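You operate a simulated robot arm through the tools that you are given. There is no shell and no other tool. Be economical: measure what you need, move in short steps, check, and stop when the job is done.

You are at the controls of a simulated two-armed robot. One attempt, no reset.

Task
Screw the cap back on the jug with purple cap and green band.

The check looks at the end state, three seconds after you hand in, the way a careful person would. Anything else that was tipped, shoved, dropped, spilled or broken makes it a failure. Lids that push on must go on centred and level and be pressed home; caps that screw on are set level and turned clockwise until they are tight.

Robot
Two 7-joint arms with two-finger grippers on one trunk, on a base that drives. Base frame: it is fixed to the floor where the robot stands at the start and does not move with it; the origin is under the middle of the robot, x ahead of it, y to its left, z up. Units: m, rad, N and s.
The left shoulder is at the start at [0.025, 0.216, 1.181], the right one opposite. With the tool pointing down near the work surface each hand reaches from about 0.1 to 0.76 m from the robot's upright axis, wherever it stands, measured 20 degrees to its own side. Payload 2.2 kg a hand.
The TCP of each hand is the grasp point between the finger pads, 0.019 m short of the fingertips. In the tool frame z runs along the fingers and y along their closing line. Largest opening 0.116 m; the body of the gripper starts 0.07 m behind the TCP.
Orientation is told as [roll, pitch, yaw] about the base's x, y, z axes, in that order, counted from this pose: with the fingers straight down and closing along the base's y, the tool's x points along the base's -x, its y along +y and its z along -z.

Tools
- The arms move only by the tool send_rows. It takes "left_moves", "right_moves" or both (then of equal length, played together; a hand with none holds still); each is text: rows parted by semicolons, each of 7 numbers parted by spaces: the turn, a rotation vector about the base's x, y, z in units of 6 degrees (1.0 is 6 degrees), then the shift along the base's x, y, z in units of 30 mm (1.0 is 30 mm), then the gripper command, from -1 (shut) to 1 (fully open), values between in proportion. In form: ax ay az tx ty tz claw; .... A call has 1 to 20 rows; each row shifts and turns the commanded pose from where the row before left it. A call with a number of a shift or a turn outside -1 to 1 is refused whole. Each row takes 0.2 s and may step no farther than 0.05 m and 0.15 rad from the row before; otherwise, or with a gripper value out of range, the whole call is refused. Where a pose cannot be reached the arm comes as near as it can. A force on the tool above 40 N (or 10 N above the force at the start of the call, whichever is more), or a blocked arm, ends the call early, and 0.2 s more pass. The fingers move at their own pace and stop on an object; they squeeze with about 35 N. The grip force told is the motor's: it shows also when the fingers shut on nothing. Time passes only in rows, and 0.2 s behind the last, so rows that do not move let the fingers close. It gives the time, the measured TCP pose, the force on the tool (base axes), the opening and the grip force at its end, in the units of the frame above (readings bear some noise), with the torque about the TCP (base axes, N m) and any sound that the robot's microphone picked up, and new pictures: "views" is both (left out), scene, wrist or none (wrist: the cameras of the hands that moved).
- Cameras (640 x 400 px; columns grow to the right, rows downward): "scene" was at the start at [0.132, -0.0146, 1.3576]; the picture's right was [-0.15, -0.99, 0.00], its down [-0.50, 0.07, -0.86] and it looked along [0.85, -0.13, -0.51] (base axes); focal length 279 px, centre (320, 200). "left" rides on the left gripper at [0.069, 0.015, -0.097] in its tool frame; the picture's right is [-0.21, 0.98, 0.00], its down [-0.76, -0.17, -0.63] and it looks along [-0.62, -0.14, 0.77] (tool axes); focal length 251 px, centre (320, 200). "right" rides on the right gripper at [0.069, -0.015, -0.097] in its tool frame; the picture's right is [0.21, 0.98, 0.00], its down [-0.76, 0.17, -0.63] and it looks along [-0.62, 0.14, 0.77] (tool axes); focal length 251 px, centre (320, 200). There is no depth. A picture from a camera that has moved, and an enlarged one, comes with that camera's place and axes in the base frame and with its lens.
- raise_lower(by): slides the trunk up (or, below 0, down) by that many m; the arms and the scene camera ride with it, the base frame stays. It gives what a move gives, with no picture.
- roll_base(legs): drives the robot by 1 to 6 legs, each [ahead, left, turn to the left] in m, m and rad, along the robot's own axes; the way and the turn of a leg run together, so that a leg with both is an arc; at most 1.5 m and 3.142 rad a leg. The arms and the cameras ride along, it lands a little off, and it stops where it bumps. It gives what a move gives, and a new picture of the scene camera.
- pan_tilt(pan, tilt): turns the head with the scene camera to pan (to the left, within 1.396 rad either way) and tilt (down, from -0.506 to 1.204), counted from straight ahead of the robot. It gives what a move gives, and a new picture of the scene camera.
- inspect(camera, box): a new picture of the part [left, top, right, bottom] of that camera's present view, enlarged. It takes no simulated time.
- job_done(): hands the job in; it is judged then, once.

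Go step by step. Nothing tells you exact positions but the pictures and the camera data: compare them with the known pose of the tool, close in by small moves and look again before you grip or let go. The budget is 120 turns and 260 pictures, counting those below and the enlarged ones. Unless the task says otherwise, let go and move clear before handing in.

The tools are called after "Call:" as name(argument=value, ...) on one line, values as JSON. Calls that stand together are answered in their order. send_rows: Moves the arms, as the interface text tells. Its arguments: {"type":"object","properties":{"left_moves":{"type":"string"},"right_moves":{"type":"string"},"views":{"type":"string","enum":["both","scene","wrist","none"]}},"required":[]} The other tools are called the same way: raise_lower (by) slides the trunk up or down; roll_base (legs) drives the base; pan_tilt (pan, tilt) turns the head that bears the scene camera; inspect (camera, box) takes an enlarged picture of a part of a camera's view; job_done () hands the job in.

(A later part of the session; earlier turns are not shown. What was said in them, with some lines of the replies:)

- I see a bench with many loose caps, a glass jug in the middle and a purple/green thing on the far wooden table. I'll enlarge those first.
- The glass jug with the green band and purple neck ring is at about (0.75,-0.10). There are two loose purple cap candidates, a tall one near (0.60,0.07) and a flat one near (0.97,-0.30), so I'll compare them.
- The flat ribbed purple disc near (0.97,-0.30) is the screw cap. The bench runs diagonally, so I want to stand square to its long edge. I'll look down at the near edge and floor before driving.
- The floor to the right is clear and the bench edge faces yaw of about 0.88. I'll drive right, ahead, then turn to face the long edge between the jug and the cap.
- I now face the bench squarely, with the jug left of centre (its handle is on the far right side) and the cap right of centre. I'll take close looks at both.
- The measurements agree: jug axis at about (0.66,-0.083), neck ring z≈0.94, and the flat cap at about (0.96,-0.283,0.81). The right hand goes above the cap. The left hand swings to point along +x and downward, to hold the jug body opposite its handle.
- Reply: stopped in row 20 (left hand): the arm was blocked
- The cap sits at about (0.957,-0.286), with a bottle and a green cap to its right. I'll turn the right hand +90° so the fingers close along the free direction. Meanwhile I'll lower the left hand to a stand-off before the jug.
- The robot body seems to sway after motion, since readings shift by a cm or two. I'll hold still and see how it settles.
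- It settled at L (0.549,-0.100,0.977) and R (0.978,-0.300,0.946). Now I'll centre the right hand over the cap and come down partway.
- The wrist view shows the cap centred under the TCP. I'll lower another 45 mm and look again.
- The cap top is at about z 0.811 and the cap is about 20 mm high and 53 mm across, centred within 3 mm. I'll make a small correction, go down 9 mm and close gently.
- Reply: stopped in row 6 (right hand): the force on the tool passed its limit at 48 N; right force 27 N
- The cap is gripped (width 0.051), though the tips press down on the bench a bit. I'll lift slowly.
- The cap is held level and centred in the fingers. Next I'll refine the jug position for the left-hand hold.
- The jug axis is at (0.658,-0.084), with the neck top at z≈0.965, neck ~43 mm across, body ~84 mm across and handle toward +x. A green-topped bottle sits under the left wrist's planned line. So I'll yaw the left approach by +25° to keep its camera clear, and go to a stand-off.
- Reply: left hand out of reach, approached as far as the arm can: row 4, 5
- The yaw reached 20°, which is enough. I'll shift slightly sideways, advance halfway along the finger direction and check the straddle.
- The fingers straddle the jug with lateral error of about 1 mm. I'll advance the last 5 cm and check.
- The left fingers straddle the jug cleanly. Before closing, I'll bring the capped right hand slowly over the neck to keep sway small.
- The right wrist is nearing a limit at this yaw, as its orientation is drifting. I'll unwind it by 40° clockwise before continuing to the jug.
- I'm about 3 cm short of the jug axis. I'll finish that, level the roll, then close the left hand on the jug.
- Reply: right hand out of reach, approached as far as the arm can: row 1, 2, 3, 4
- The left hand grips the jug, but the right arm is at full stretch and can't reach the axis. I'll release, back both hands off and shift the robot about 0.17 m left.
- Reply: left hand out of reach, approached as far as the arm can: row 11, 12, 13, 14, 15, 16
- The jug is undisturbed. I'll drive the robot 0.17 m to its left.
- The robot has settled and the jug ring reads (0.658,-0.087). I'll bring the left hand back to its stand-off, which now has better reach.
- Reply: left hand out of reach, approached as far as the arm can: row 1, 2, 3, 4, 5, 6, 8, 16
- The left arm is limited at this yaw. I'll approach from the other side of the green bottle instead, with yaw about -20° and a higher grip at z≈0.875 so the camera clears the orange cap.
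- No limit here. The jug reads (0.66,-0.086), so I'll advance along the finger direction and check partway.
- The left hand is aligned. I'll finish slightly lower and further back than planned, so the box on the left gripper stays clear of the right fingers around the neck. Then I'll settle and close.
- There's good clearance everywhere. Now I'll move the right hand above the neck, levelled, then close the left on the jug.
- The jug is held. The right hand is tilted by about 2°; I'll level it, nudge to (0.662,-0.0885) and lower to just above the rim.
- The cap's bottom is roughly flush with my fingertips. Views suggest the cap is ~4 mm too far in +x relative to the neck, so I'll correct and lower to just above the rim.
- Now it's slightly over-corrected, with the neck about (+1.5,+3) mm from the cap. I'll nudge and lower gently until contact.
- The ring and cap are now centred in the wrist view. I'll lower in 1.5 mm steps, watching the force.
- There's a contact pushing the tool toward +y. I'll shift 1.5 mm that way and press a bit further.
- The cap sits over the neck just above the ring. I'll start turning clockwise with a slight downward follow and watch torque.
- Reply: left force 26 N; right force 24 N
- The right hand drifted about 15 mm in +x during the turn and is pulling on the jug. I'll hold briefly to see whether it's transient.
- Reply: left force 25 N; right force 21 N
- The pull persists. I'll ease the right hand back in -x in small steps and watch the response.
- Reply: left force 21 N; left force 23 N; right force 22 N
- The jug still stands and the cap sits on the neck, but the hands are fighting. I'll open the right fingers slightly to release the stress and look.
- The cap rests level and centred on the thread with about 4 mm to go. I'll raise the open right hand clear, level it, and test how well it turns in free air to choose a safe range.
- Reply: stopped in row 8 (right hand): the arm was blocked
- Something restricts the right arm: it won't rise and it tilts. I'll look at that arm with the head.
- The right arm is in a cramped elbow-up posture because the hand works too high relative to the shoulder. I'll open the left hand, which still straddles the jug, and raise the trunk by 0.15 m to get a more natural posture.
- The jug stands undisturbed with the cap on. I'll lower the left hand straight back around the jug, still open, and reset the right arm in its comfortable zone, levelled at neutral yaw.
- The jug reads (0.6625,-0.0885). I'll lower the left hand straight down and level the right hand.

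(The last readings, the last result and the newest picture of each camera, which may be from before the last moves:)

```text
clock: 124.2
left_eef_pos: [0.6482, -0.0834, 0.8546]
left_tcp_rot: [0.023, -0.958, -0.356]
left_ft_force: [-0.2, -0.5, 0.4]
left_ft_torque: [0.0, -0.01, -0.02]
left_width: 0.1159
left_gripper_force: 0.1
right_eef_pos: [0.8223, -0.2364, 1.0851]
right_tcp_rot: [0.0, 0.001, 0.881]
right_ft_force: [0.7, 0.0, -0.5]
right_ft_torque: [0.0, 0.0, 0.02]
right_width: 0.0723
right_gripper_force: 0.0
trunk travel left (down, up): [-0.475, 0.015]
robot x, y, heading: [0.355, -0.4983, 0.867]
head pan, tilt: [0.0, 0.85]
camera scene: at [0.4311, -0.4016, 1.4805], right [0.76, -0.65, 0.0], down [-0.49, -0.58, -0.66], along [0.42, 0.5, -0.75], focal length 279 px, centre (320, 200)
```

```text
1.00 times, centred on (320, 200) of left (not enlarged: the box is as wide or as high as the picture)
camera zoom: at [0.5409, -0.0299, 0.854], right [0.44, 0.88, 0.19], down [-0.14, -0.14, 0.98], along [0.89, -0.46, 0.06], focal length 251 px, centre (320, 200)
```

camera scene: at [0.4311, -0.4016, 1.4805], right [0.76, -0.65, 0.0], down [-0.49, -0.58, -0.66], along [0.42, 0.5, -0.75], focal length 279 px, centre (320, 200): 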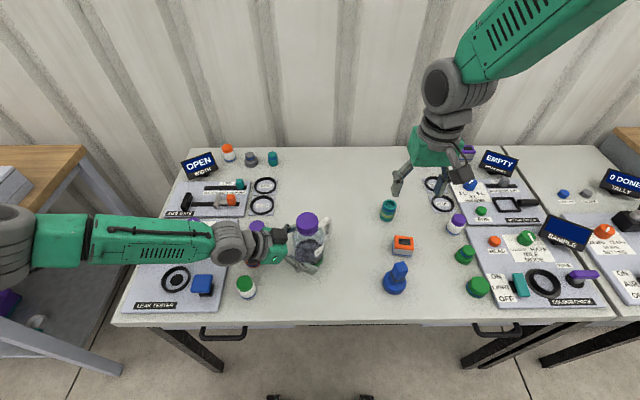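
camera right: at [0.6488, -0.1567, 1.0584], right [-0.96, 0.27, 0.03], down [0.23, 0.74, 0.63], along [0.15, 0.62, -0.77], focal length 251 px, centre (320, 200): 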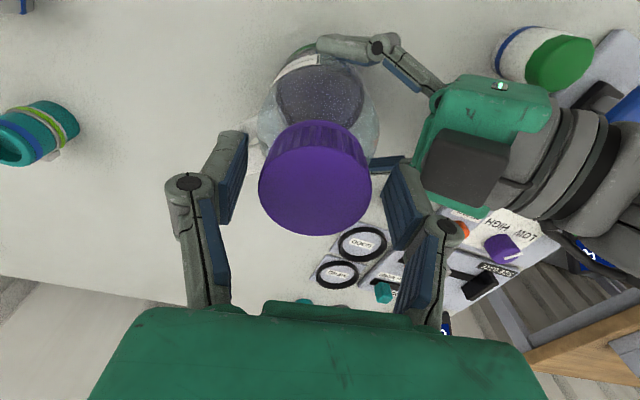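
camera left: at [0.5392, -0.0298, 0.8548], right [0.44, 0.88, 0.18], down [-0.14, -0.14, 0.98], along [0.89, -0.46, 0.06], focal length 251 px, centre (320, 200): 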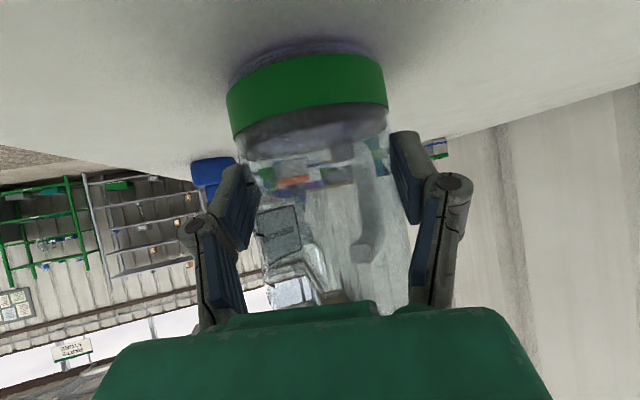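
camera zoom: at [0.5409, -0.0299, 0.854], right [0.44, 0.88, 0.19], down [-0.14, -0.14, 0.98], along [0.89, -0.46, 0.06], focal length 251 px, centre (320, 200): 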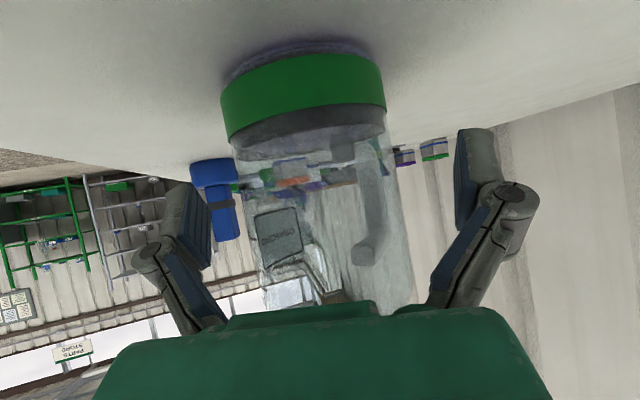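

Both hands are in good shape. I'll move the right hand over the cap at a safe height and check its tracking.

Call:
send_rows(right_moves="0 0 0 -0.381 0.352 -0.13 0.4;0 0 0 -0.381 0.352 -0.13 0.4;0 0 0 -0.381 0.352 -0.13 0.4;0 0 0 -0.381 0.352 -0.13 0.4;0 0 0 -0.381 0.352 -0.13 0.4;0 0 0 -0.381 0.352 -0.13 0.4;0 0 0 -0.381 0.352 -0.13 0.4;0 0 0 -0.381 0.352 -0.13 0.4;0 0 0 -0.381 0.352 -0.13 0.4;0 0 0 -0.381 0.352 -0.13 0.4;0 0 0 -0.381 0.352 -0.13 0.4;0 0 0 -0.381 0.352 -0.13 0.4;0 0 0 -0.381 0.352 -0.13 0.4;0 0 0 -0.381 0.352 -0.13 0.4;0 0 0 0 0 0 0.4;0 0 0 0 0 0 0.4;0 0 0 0 0 0 0.4;0 0 0 0 0 0 0.4;0 0 0 0 0 0 0.4", views="both")

```text
clock: 128.2
left_eef_pos: [0.6481, -0.0828, 0.8553]
left_tcp_rot: [0.023, -0.959, -0.352]
left_ft_force: [0.2, -0.7, -0.1]
left_ft_torque: [-0.01, -0.01, -0.02]
left_width: 0.1161
left_gripper_force: 0.1
right_eef_pos: [0.669, -0.0875, 1.0279]
right_tcp_rot: [0.003, 0.002, 0.867]
right_ft_force: [0.5, 1.4, -0.9]
right_ft_torque: [-0.01, -0.04, 0.04]
right_width: 0.0815
right_gripper_force: 0.1
trunk travel left (down, up): [-0.475, 0.015]
robot x, y, heading: [0.3514, -0.4948, 0.866]
head pan, tilt: [0.0, 0.85]
camera scene: at [0.4297, -0.4002, 1.4805], right [0.76, -0.65, 0.0], down [-0.49, -0.58, -0.66], along [0.43, 0.5, -0.75], focal length 279 px, centre (320, 200)
camera right: at [0.6363, -0.1496, 1.1243], right [-0.88, 0.47, 0.0], down [0.36, 0.68, 0.63], along [0.29, 0.56, -0.78], focal length 251 px, centre (320, 200)
```

scene: 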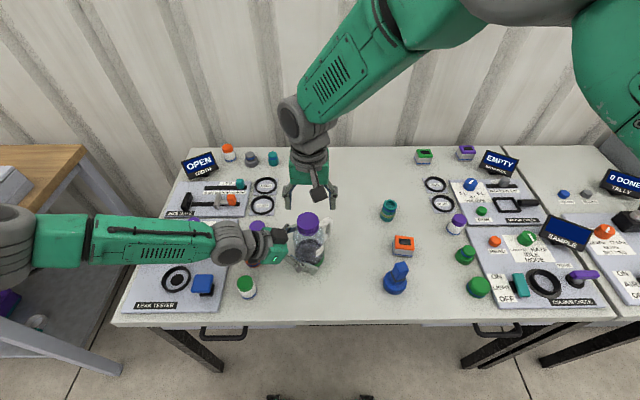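
right: 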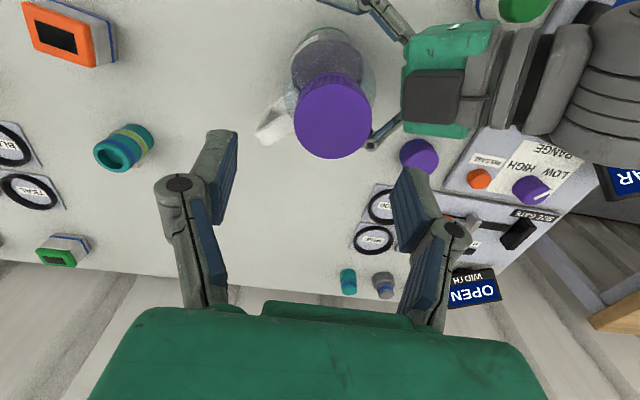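

The right arm posture is now better. I'll rotate it counter-clockwise 78° in free air over the cap and check that it tracks.

Call:
send_rows(right_moves="0 0 1 -0.13 0.03 0 0.4;0 0 1 -0.13 0.03 0 0.4;0 0 1 0 0 0 0.4;0 0 1 0 0 0 0.4;0 0 1 0 0 0 0.4;0 0 1 0 0 0 0.4;0 0 1 0 0 0 0.4;0 0 1 0 0 0 0.4;0 0 1 0 0 0 0.4;0 0 1 0 0 0 0.4;0 0 1 0 0 0 0.4;0 0 1 0 0 0 0.4;0 0 1 0 0 0 0.4;0 0 0 0 0 0 0.4;0 0 0 0 0 0 0.4;0 0 0 0 0 0 0.4;0 0 0 0 0 0 0.4;0 0 0 0 0 0 0.4", views="both")

```text
clock: 132.0
left_eef_pos: [0.649, -0.0827, 0.8544]
left_tcp_rot: [0.021, -0.958, -0.355]
left_ft_force: [-0.3, -0.7, 0.3]
left_ft_torque: [0.01, -0.01, 0.01]
left_width: 0.1159
left_gripper_force: 0.0
right_eef_pos: [0.6561, -0.084, 1.0294]
right_tcp_rot: [0.001, -0.001, 2.242]
right_ft_force: [0.7, 0.1, 0.5]
right_ft_torque: [-0.02, -0.03, 0.0]
right_width: 0.0809
right_gripper_force: 0.1
trunk travel left (down, up): [-0.475, 0.015]
robot x, y, heading: [0.3542, -0.4953, 0.863]
head pan, tilt: [0.0, 0.85]
camera scene: at [0.4297, -0.4002, 1.4805], right [0.76, -0.65, 0.0], down [-0.49, -0.58, -0.66], along [0.43, 0.5, -0.75], focal length 279 px, centre (320, 200)
camera right: at [0.7112, -0.1283, 1.1253], right [-0.63, -0.77, 0.0], down [-0.6, 0.49, 0.63], along [-0.49, 0.4, -0.77], focal length 251 px, centre (320, 200)
```

scene: 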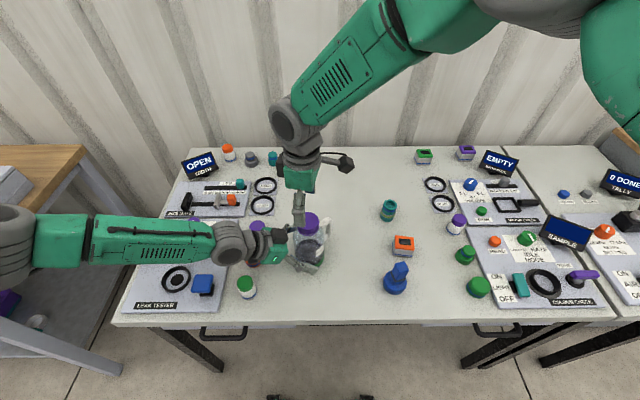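
right: 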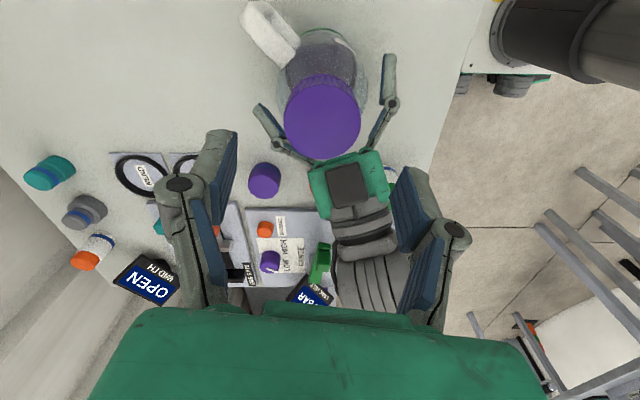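

The arm tracks well and stays level. The cap centre triangulates to (0.660,-0.0885), top z≈0.969. I'll lower the right fingers around the cap and close the left on the jug.

Call:
send_rows(right_moves="0 0 0 0.13 -0.15 0 0.4;0 0 0 0 0 -0.33 0.4;0 0 0 0 0 -0.33 0.4;0 0 0 0 0 -0.33 0.4;0 0 0 0 0 -0.33 0.4;0 0 0 0 0 -0.33 0.4;0 0 0 0 0 -0.2 0.4;0 0 0 0 0 0 0.4;0 0 0 0 0 0 0.4;0 0 0 0 0 0 0.4;0 0 0 0 0 0 0.4;0 0 0 0 0 0 0.4;0 0 0 0 0 0 0.4;0 0 0 0 0 0 0.4", left_moves="0 0 0 0 0 0 1;0 0 0 0 0 0 1;0 0 0 0 0 0 1;0 0 0 0 0 0 1;0 0 0 0 0 0 1;0 0 0 0 0 0 1;0 0 0 0 0 0 1;0 0 0 0 0 0 1;0 0 0 0 0 0 0.6;0 0 0 0 0 0 0.5;0 0 0 0 0 0 0.4;0 0 0 0 0 0 0.3;0 0 0 0 0 0 -1;0 0 0 0 0 0 -1", views="none")

Call:
inspect(camera="scene", box=[260, 180, 360, 280])

Call:
inspect(camera="right", box=[160, 40, 480, 240])

```text
clock: 135.0
left_eef_pos: [0.647, -0.083, 0.8553]
left_tcp_rot: [0.023, -0.958, -0.355]
left_ft_force: [-0.8, -0.4, 0.6]
left_ft_torque: [0.0, -0.04, 0.01]
left_width: 0.0705
left_gripper_force: 35.1
right_eef_pos: [0.6601, -0.0903, 0.9737]
right_tcp_rot: [0.002, -0.001, 2.241]
right_ft_force: [0.0, -0.7, -0.1]
right_ft_torque: [-0.02, 0.0, 0.01]
right_width: 0.0813
right_gripper_force: 0.1
trunk travel left (down, up): [-0.475, 0.015]
robot x, y, heading: [0.3569, -0.4932, 0.869]
head pan, tilt: [0.0, 0.85]
```

```text
4.00 times, centred on (310, 230) of scene
camera zoom: at [0.4296, -0.4003, 1.4805], right [0.76, -0.65, 0.0], down [-0.49, -0.58, -0.66], along [0.43, 0.5, -0.75], focal length 1117 px, centre (360, 80)
```

zoom: 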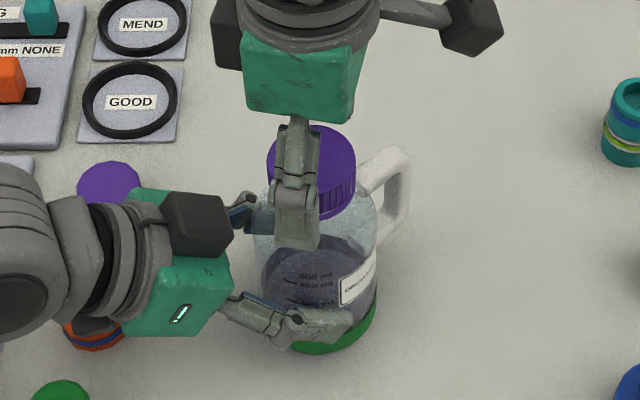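

```text
2.00 times, centred on (320, 140) of right
camera zoom: at [0.7158, -0.134, 1.0704], right [-0.63, -0.77, 0.0], down [-0.6, 0.49, 0.63], along [-0.49, 0.4, -0.77], focal length 503 px, centre (320, 320)
```

zoom: 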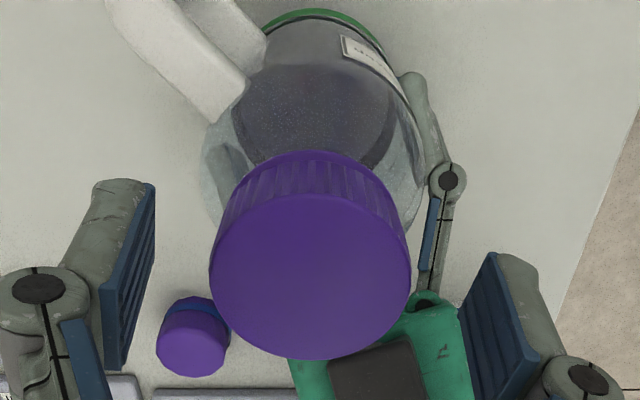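

The cap is ~4 mm to +y of the TCP. I'll correct, lower 4 mm and close.

Call:
send_rows(right_moves="0 0 0 0 0.13 -0.13 0.4;0 0 0 0 0 0 0.4;0 0 0 0 0 0 0.4;0 0 0 0 0 0 0.1;0 0 0 0 0 0 0;0 0 0 0 0 0 -0.05;0 0 0 0 0 0 -1;0 0 0 0 0 0 -1", views="none")

Call:
inspect(camera="right", box=[160, 40, 480, 240])

```text
clock: 136.8
left_eef_pos: [0.6488, -0.0828, 0.8552]
left_tcp_rot: [0.02, -0.96, -0.356]
left_ft_force: [0.3, 0.6, 1.0]
left_ft_torque: [-0.17, 0.09, 0.01]
left_width: 0.0707
left_gripper_force: 35.1
right_eef_pos: [0.6596, -0.0859, 0.9706]
right_tcp_rot: [0.002, 0.0, 2.241]
right_ft_force: [-0.8, -0.7, 0.1]
right_ft_torque: [-0.01, 0.01, 0.02]
right_width: 0.0513
right_gripper_force: 34.7
trunk travel left (down, up): [-0.475, 0.015]
robot x, y, heading: [0.3555, -0.4938, 0.867]
head pan, tilt: [0.0, 0.85]
```

```text
2.00 times, centred on (320, 140) of right
camera zoom: at [0.715, -0.1302, 1.0665], right [-0.63, -0.77, 0.0], down [-0.6, 0.49, 0.63], along [-0.49, 0.4, -0.77], focal length 503 px, centre (320, 320)
```

zoom: 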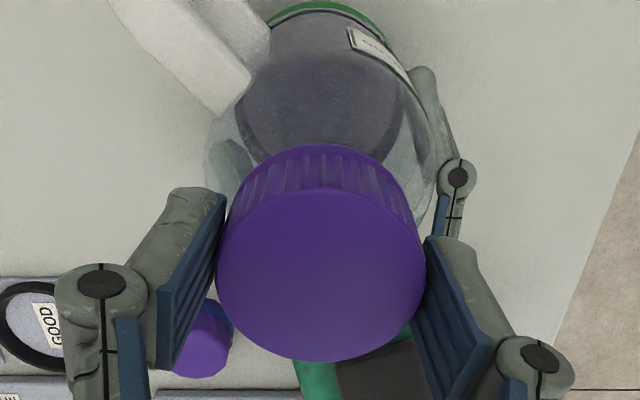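

Forces are near zero with the cap gripped. I'll turn clockwise 48° with a very light downward bias and check for drift and torque.

Call:
send_rows(right_moves="0 0 -1 0 0 -0.02 -1;0 0 -1 0 0 -0.01 -1;0 0 -1 0 0 -0.01 -1;0 0 -1 0 0 0 -1;0 0 -1 0 0 0 -1;0 0 -1 0 0 0 -1;0 0 -1 0 0 0 -1;0 0 -1 0 0 0 -1;0 0 0 0 0 0 -1", views="none")

Call:
inspect(camera="scene", box=[280, 190, 340, 250])

```text
clock: 138.8
left_eef_pos: [0.6473, -0.0833, 0.8541]
left_tcp_rot: [0.023, -0.959, -0.357]
left_ft_force: [8.4, 5.3, -5.1]
left_ft_torque: [-0.42, 0.25, 0.15]
left_width: 0.0703
left_gripper_force: 35.0
right_eef_pos: [0.6602, -0.0871, 0.9701]
right_tcp_rot: [0.001, 0.0, 1.401]
right_ft_force: [-5.6, -4.8, 15.1]
right_ft_torque: [-0.11, 0.19, -0.02]
right_width: 0.0514
right_gripper_force: 35.5
trunk travel left (down, up): [-0.475, 0.015]
robot x, y, heading: [0.3548, -0.498, 0.866]
head pan, tilt: [0.0, 0.85]
```

```text
6.67 times, centred on (310, 220) of scene
camera zoom: at [0.4298, -0.4012, 1.4806], right [0.76, -0.65, 0.0], down [-0.49, -0.58, -0.66], along [0.43, 0.5, -0.75], focal length 1862 px, centre (387, 67)
```

zoom: 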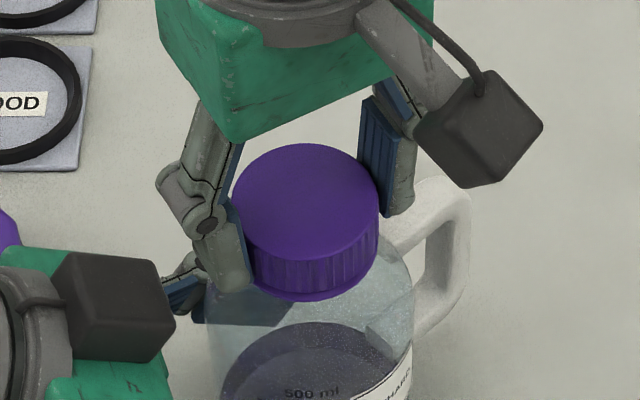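

It tracks properly now, with a light 15 N press and no drift. Continuing clockwise.

Call:
send_rows(right_moves="0 0 -1 0 0 0 -1;0 0 -1 0 0 0 -1;0 0 -1 0 0 0 -1;0 0 -1 0 0 0 -1;0 0 -1 0 0 0 -1;0 0 -1 0 0 0 -1;0 0 -1 0 0 0 -1;0 0 -1 0 0 0 -1;0 0 -1 0 0 0 -1;0 0 0 0 0 0 -1", views="none")

Call:
inspect(camera="scene", box=[280, 190, 340, 250])

```text
clock: 141.0
left_eef_pos: [0.6476, -0.0829, 0.8552]
left_tcp_rot: [0.024, -0.961, -0.355]
left_ft_force: [9.2, 9.0, -5.1]
left_ft_torque: [-0.23, 0.57, 0.19]
left_width: 0.0706
left_gripper_force: 34.9
right_eef_pos: [0.6604, -0.0856, 0.9694]
right_tcp_rot: [-0.001, 0.0, 0.458]
right_ft_force: [-8.4, -6.4, 12.8]
right_ft_torque: [-0.25, 0.27, -0.01]
right_width: 0.0512
right_gripper_force: 35.1
trunk travel left (down, up): [-0.475, 0.015]
robot x, y, heading: [0.3576, -0.493, 0.869]
head pan, tilt: [0.0, 0.85]
```

```text
6.67 times, centred on (310, 220) of scene
camera zoom: at [0.4293, -0.4007, 1.4806], right [0.76, -0.65, 0.0], down [-0.49, -0.58, -0.66], along [0.43, 0.5, -0.75], focal length 1862 px, centre (387, 67)
```

zoom: 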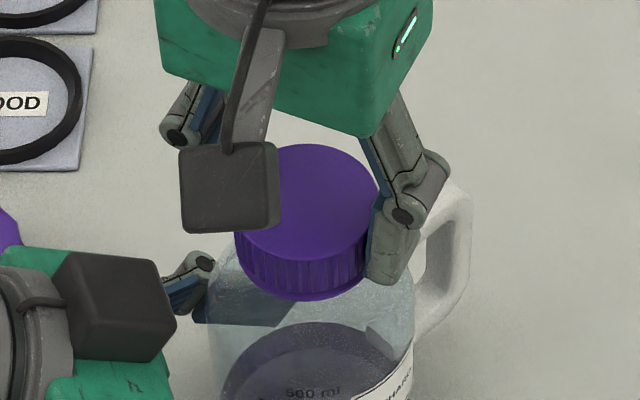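

Call:
send_rows(right_moves="0 0 -1 0 0 -0.01 -1;0 0 -1 0 0 -0.01 -1;0 0 -1 0 0 0 -1;0 0 -1 0 0 0 -1;0 0 -1 0 0 0 -1;0 0 -1 0 0 0 -1;0 0 -1 0 0 0 -1;0 0 -1 0 0 0 -1;0 0 -1 0 0 0 -1;0 0 0 0 0 0 -1", views="none")

Call:
inspect(camera="scene", box=[280, 190, 340, 250])

```text
clock: 143.2
left_eef_pos: [0.6478, -0.0832, 0.855]
left_tcp_rot: [0.023, -0.96, -0.354]
left_ft_force: [-2.8, 10.1, 3.6]
left_ft_torque: [-0.95, -0.28, 0.12]
left_width: 0.0708
left_gripper_force: 35.1
right_eef_pos: [0.6606, -0.0865, 0.9687]
right_tcp_rot: [-0.001, -0.002, -0.483]
right_ft_force: [1.6, -10.4, -2.2]
right_ft_torque: [-0.31, -0.04, 0.02]
right_width: 0.0509
right_gripper_force: 35.1
trunk travel left (down, up): [-0.475, 0.015]
robot x, y, heading: [0.3521, -0.4954, 0.865]
head pan, tilt: [0.0, 0.85]
```

```text
6.67 times, centred on (310, 220) of scene
camera zoom: at [0.4294, -0.4005, 1.4805], right [0.76, -0.65, 0.0], down [-0.49, -0.58, -0.66], along [0.43, 0.5, -0.75], focal length 1862 px, centre (387, 67)
```

zoom: 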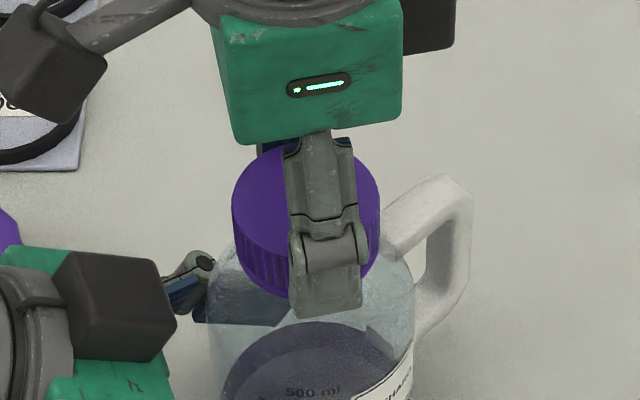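

After 156° the vertical force went from +13 to -2 N, so the thread is drawing the cap down. I'll go a bit further, then regrip.

Call:
send_rows(right_moves="0 0 -1 0 0 -0.01 -1;0 0 -1 0 0 -0.01 -1;0 0 -1 0 0 -0.01 -1;0 0 -1 0 0 -0.01 -1;0 0 -1 0 0 0 -1;0 0 0 0 0 0 -1", views="none")

```text
clock: 144.6
left_eef_pos: [0.6486, -0.0833, 0.8544]
left_tcp_rot: [0.023, -0.961, -0.356]
left_ft_force: [9.7, 9.9, -0.1]
left_ft_torque: [-0.45, 0.84, -0.68]
left_width: 0.0708
left_gripper_force: 34.8
right_eef_pos: [0.6593, -0.0841, 0.9673]
right_tcp_rot: [0.0, 0.0, -1.005]
right_ft_force: [-8.5, -8.6, 4.7]
right_ft_torque: [-0.3, 0.25, 0.86]
right_width: 0.0516
right_gripper_force: 35.1
trunk travel left (down, up): [-0.475, 0.015]
robot x, y, heading: [0.3565, -0.4966, 0.868]
head pan, tilt: [0.0, 0.85]
```

The torque rose to 0.86 N·m, so the cap is tightening. I'll look closely, then turn a little more.

Call:
send_rows(right_moves="0 0 -0.7 0 0 0 -1;0 0 -0.7 0 0 0 -1;0 0 0 0 0 0 -1", views="none")

Call:
inspect(camera="scene", box=[270, 190, 350, 270])

Call:
inspect(camera="right", box=[160, 40, 480, 240])

```text
clock: 145.4
left_eef_pos: [0.6488, -0.0831, 0.8561]
left_tcp_rot: [0.02, -0.96, -0.356]
left_ft_force: [7.0, 11.4, 0.6]
left_ft_torque: [-0.87, 0.69, -0.42]
left_width: 0.0706
left_gripper_force: 34.7
right_eef_pos: [0.6607, -0.087, 0.9673]
right_tcp_rot: [0.0, -0.003, -1.154]
right_ft_force: [-8.0, -10.6, 2.0]
right_ft_torque: [-0.17, 0.22, 0.6]
right_width: 0.0517
right_gripper_force: 35.2
trunk travel left (down, up): [-0.475, 0.015]
robot x, y, heading: [0.3501, -0.4955, 0.861]
head pan, tilt: [0.0, 0.85]
```

```text
5.00 times, centred on (310, 230) of scene
camera zoom: at [0.4291, -0.4005, 1.4805], right [0.76, -0.65, 0.0], down [-0.49, -0.58, -0.66], along [0.43, 0.5, -0.75], focal length 1396 px, centre (370, 50)
```

zoom: 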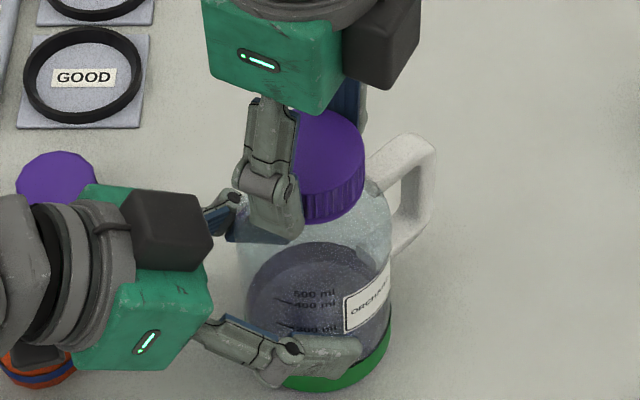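

```text
2.00 times, centred on (320, 140) of right
camera zoom: at [0.6188, -0.0281, 1.0631], right [0.81, 0.59, 0.0], down [0.46, -0.62, 0.63], along [0.37, -0.51, -0.77], focal length 503 px, centre (320, 320)
```

zoom: 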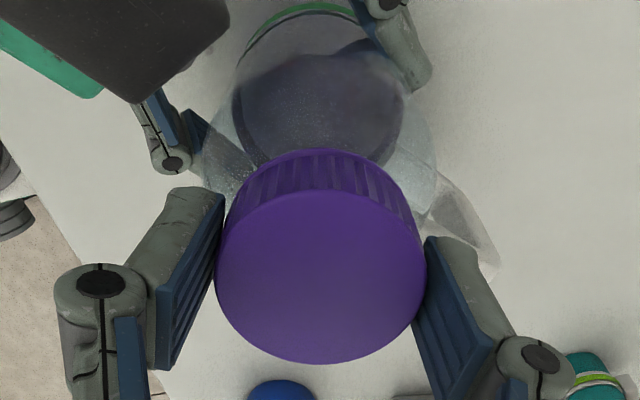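

The torque plateaued at 0.6, so the fingers are probably slipping on a tight cap. I'll open the right hand and inspect the seating.

Call:
send_rows(right_moves="0 0 0 0 0 0 0.4;0 0 0 0 0 0 0.4;0 0 0 0 0 0 0.4;0 0 0 0 0 0.4 0.4;0 0 0 0 0 0.5 0.4;0 0 0 0 0 0.5 0.4;0 0 0 0 0 0.5 0.4;0 0 0 0 0 0 0.4;0 0 0 0 0 0 0.4", views="none")

Call:
inspect(camera="scene", box=[285, 195, 340, 250])

Call:
inspect(camera="right", box=[240, 60, 400, 180])

```text
clock: 147.4
left_eef_pos: [0.6469, -0.0832, 0.8546]
left_tcp_rot: [0.024, -0.958, -0.356]
left_ft_force: [0.8, -1.4, 3.8]
left_ft_torque: [0.02, -0.07, -0.06]
left_width: 0.071
left_gripper_force: 35.1
right_eef_pos: [0.6629, -0.0869, 1.0257]
right_tcp_rot: [-0.005, 0.001, -1.161]
right_ft_force: [-0.6, -0.1, 0.1]
right_ft_torque: [-0.02, -0.01, -0.02]
right_width: 0.0809
right_gripper_force: 0.1
trunk travel left (down, up): [-0.475, 0.015]
robot x, y, heading: [0.3516, -0.4914, 0.862]
head pan, tilt: [0.0, 0.85]
```

```text
7.27 times, centred on (312, 222) of scene
camera zoom: at [0.4296, -0.4012, 1.4806], right [0.76, -0.65, 0.0], down [-0.49, -0.58, -0.66], along [0.43, 0.5, -0.75], focal length 2031 px, centre (374, 36)
```

zoom: 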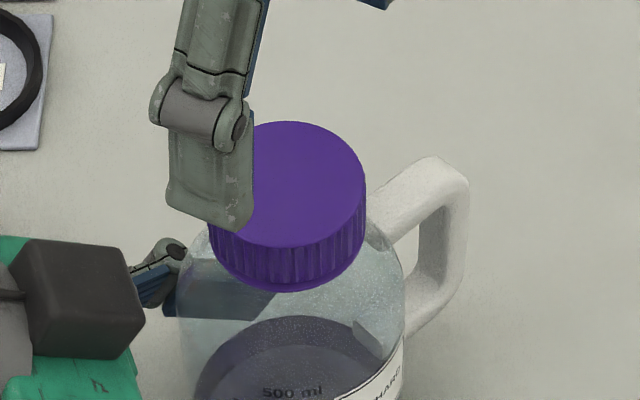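

```text
3.33 times, centred on (320, 120) of right
camera zoom: at [0.6223, -0.0293, 1.1218], right [0.81, 0.59, 0.0], down [0.46, -0.63, 0.63], along [0.37, -0.51, -0.78], focal length 838 px, centre (320, 467)
```

zoom: 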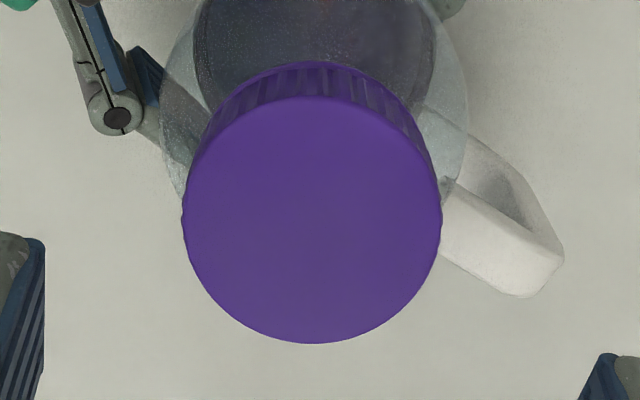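

The cap sits level and flush against the ring. For certainty I'll take one more bite: unwind counter-clockwise in air, regrip and torque again.

Call:
send_rows(right_moves="0 0 1 -0.03 -0.05 0 0.4;0 0 1 0 0 0 0.4;0 0 1 0 0 0 0.4;0 0 1 0 0 0 0.4;0 0 1 0 0 0 0.4;0 0 1 0 0 0 0.4;0 0 1 0 0 0 0.4;0 0 1 0 0 0 0.4;0 0 1 0 0 0 0.4;0 0 1 0 0 0 0.4;0 0 1 0 0 0 0.4;0 0 1 0 0 0 0.4;0 0 1 0 0 0 0.4;0 0 1 0 0 0 0.4;0 0 1 0 0 0 0.4;0 0 1 0 0 0 0.4;0 0 1 0 0 0 0.4;0 0 1 0 0 0 0.4;0 0 0 0 0 0 0.4;0 0 0 0 0 0 0.4", views="none")

Call:
send_rows(right_moves="0 0 0 0 0 -0.4 0.4;0 0 0 0 0 -0.4 0.4;0 0 0 0 0 -0.4 0.4;0 0 0 0 0 -0.4 0.4;0 0 0 0 0 -0.3 0.4;0 0 0 0 0 0 0.4;0 0 0 0 0 0 0.4;0 0 0 0 0 0 0.4", views="none")

Call:
inspect(camera="right", box=[160, 40, 480, 240])

```text
clock: 151.6
left_eef_pos: [0.6477, -0.0833, 0.8538]
left_tcp_rot: [0.023, -0.958, -0.355]
left_ft_force: [-1.2, -0.2, 0.6]
left_ft_torque: [0.01, -0.01, -0.01]
left_width: 0.0707
left_gripper_force: 35.2
right_eef_pos: [0.6624, -0.0869, 1.0255]
right_tcp_rot: [0.005, 0.001, 0.725]
right_ft_force: [-0.1, 0.5, 0.1]
right_ft_torque: [-0.02, -0.02, 0.0]
right_width: 0.0813
right_gripper_force: 0.1
trunk travel left (down, up): [-0.475, 0.015]
robot x, y, heading: [0.354, -0.4981, 0.864]
head pan, tilt: [0.0, 0.85]
```

```text
clock: 153.4
left_eef_pos: [0.6478, -0.0831, 0.8542]
left_tcp_rot: [0.021, -0.96, -0.358]
left_ft_force: [-0.4, 0.0, 0.0]
left_ft_torque: [0.06, -0.01, 0.02]
left_width: 0.0706
left_gripper_force: 34.6
right_eef_pos: [0.6603, -0.086, 0.9659]
right_tcp_rot: [-0.001, -0.001, 0.734]
right_ft_force: [-0.1, 0.1, -0.9]
right_ft_torque: [0.02, -0.01, 0.02]
right_width: 0.081
right_gripper_force: 0.1
trunk travel left (down, up): [-0.475, 0.015]
robot x, y, heading: [0.3508, -0.4933, 0.87]
head pan, tilt: [0.0, 0.85]
```

```text
2.00 times, centred on (320, 140) of right
camera zoom: at [0.6195, -0.1433, 1.0627], right [-0.81, 0.58, 0.0], down [0.45, 0.63, 0.63], along [0.37, 0.51, -0.77], focal length 503 px, centre (320, 320)
```

zoom: 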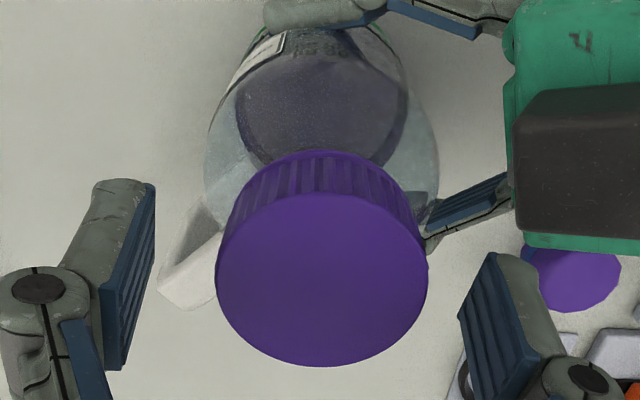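

It's well centred. I'll grip and torque clockwise.

Call:
send_rows(right_moves="0 0 0 0 0 0 0;0 0 0 0 0 0 -1;0 0 0 0 0 0 -1;0 0 0 0 0 0 -1;0 0 -0.6 0 0 0 -1;0 0 -0.6 0 0 0 -1;0 0 0 0 0 0 -1", views="none")

Call:
send_rows(right_moves="0 0 -0.6 0 0 0 -1;0 0 -0.6 0 0 0 -1;0 0 -0.6 0 0 0 -1;0 0 0 0 0 0 -1", views="none")

Call:
inspect(camera="scene", box=[270, 190, 350, 270])

```text
clock: 155.0
left_eef_pos: [0.6469, -0.0831, 0.8553]
left_tcp_rot: [0.022, -0.957, -0.356]
left_ft_force: [-2.7, 0.2, 0.8]
left_ft_torque: [0.03, -0.2, -1.02]
left_width: 0.0708
left_gripper_force: 34.8
right_eef_pos: [0.6593, -0.0866, 0.9659]
right_tcp_rot: [-0.002, 0.001, 0.605]
right_ft_force: [3.2, -0.2, 1.4]
right_ft_torque: [-0.07, -0.14, 1.04]
right_width: 0.0515
right_gripper_force: 35.4
trunk travel left (down, up): [-0.475, 0.015]
robot x, y, heading: [0.3546, -0.495, 0.869]
head pan, tilt: [0.0, 0.85]
```

```text
clock: 156.0
left_eef_pos: [0.6492, -0.0826, 0.8538]
left_tcp_rot: [0.022, -0.958, -0.355]
left_ft_force: [-2.8, 1.5, 0.4]
left_ft_torque: [-0.18, -0.15, -0.66]
left_width: 0.0705
left_gripper_force: 35.3
right_eef_pos: [0.6599, -0.0876, 0.9663]
right_tcp_rot: [-0.002, 0.001, 0.418]
right_ft_force: [2.1, -1.7, -1.8]
right_ft_torque: [-0.04, -0.05, 0.68]
right_width: 0.0518
right_gripper_force: 35.3
trunk travel left (down, up): [-0.475, 0.015]
robot x, y, heading: [0.3514, -0.495, 0.873]
head pan, tilt: [0.0, 0.85]
```

```text
5.00 times, centred on (310, 230) of scene
camera zoom: at [0.4296, -0.4, 1.4804], right [0.76, -0.65, 0.0], down [-0.49, -0.58, -0.66], along [0.43, 0.5, -0.75], focal length 1396 px, centre (370, 50)
```

zoom: 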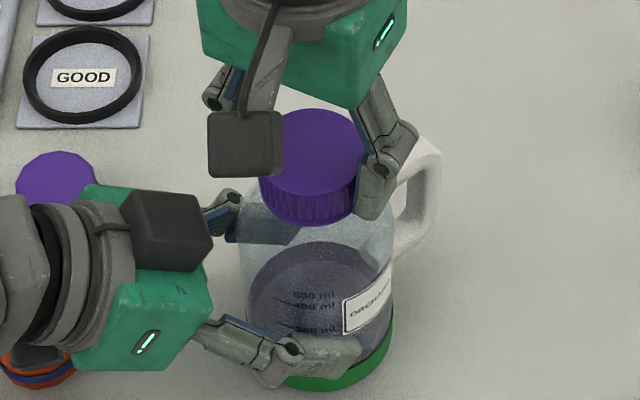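

The torque hits 1.04 N·m at once and then slips, so the cap is tight. I'll release the right hand and lift it away, then free the left hand.

Call:
send_rows(right_moves="0 0 0 0 0 0 0.4;0 0 0 0 0 0 0.4;0 0 0 0 0 0 0.4;0 0 0 0 0 0.5 0.4;0 0 0 0 0 0.5 0.4;0 0 0 0 0 0.5 0.4;0 0 0 0 0 0.5 0.4;0 0 0 0.4 -0.4 0.3 0.4;0 0 0 0.4 -0.4 0.3 0.4;0 0 0 0.4 -0.4 0.3 0.4;0 0 0 0.4 -0.4 0 0.4;0 0 0 0.4 -0.4 0 0.4;0 0 0 0.4 -0.4 0 0.4;0 0 0 0 0 0 0.4;0 0 0 0 0 0 0.4", views="none")

Call:
send_rows(left_moves="0 0 0 0 0 0 1;0 0 0 0 0 0 1;0 0 0 0 0 0 1;0 0 0 0 0 0 1;0 0 0 -0.468 0.17 0.349 1;0 0 0 -0.468 0.17 0.349 1;0 0 0 -0.468 0.17 0.349 1;0 0 0 -0.468 0.17 0.349 1;0 0 0 -0.468 0.17 0.349 1;0 0 0 -0.468 0.17 0.349 1;0 0 0 -0.468 0.17 0.349 1;0 0 0 -0.468 0.17 0.4 1;0 0 0 0 0 0.5 1;0 0 0 0 0 0.5 1;0 0 0 0 0 0 1;0 0 0 0 0 0 1", views="scene")

Call:
inspect(camera="scene", box=[260, 190, 360, 280])

Call:
inspect(camera="left", box=[160, 0, 480, 300])

```text
clock: 159.2
left_eef_pos: [0.6483, -0.0829, 0.8536]
left_tcp_rot: [0.021, -0.958, -0.353]
left_ft_force: [-0.3, -0.6, -0.1]
left_ft_torque: [-0.04, 0.05, 0.06]
left_width: 0.0704
left_gripper_force: 35.2
right_eef_pos: [0.7318, -0.1612, 1.0557]
right_tcp_rot: [-0.001, 0.002, 0.421]
right_ft_force: [0.2, 0.0, -0.1]
right_ft_torque: [0.03, 0.02, -0.01]
right_width: 0.0813
right_gripper_force: 0.1
trunk travel left (down, up): [-0.475, 0.015]
robot x, y, heading: [0.3489, -0.4906, 0.867]
head pan, tilt: [0.0, 0.85]
```

```text
clock: 162.6
left_eef_pos: [0.5364, -0.0397, 0.9722]
left_tcp_rot: [0.021, -0.959, -0.355]
left_ft_force: [-0.3, -0.1, 0.1]
left_ft_torque: [0.0, -0.01, -0.02]
left_width: 0.1159
left_gripper_force: 0.0
right_eef_pos: [0.7308, -0.1613, 1.0544]
right_tcp_rot: [-0.001, -0.001, 0.419]
right_ft_force: [0.3, 1.0, 1.0]
right_ft_torque: [-0.04, -0.02, 0.01]
right_width: 0.0814
right_gripper_force: 0.0
trunk travel left (down, up): [-0.475, 0.015]
robot x, y, heading: [0.3524, -0.4956, 0.867]
head pan, tilt: [0.0, 0.85]
camera scene: at [0.4292, -0.4003, 1.4805], right [0.76, -0.65, 0.0], down [-0.49, -0.58, -0.66], along [0.43, 0.5, -0.75], focal length 279 px, centre (320, 200)
```

scene: 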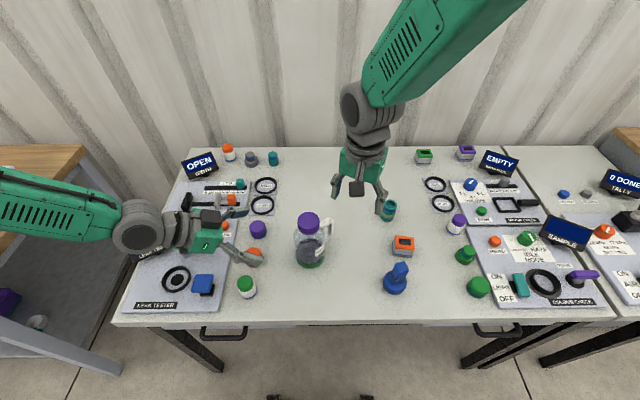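

```text
4.44 times, centred on (310, 235) of scene
camera zoom: at [0.4292, -0.4003, 1.4805], right [0.76, -0.65, 0.0], down [-0.49, -0.58, -0.66], along [0.43, 0.5, -0.75], focal length 1241 px, centre (364, 44)
```

zoom: 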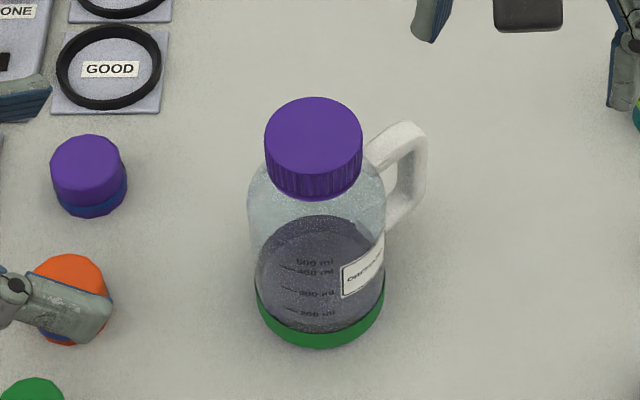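

```text
1.33 times, centred on (320, 150) of left
camera zoom: at [0.4289, 0.0126, 0.9711], right [0.44, 0.88, 0.19], down [-0.14, -0.14, 0.98], along [0.89, -0.46, 0.06], focal length 335 px, centre (320, 267)
```

zoom: 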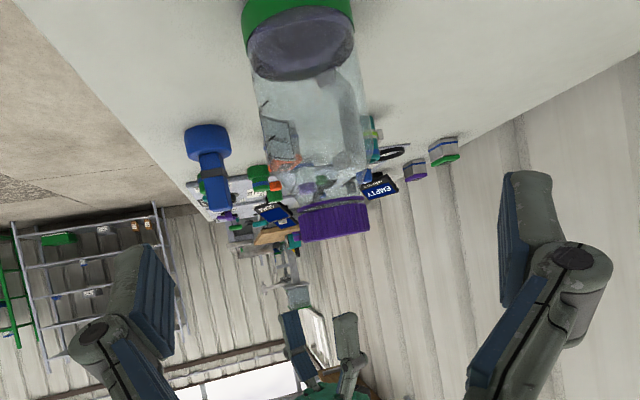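

The cap sits level and tight on the upright jug, both hands are clear, and nothing else looks moved.

Call:
job_done()

```text
The job is handed in.
```

The purple cap is screwed onto the green-banded jug, level and tight. On the last turn it met firm resistance straight away (about 1 N·m) before my fingers slipped.

The jug slid and turned slightly on the bench while I worked, but it is standing upright. Both hands are clear, and nothing else looks moved in the last pictures.
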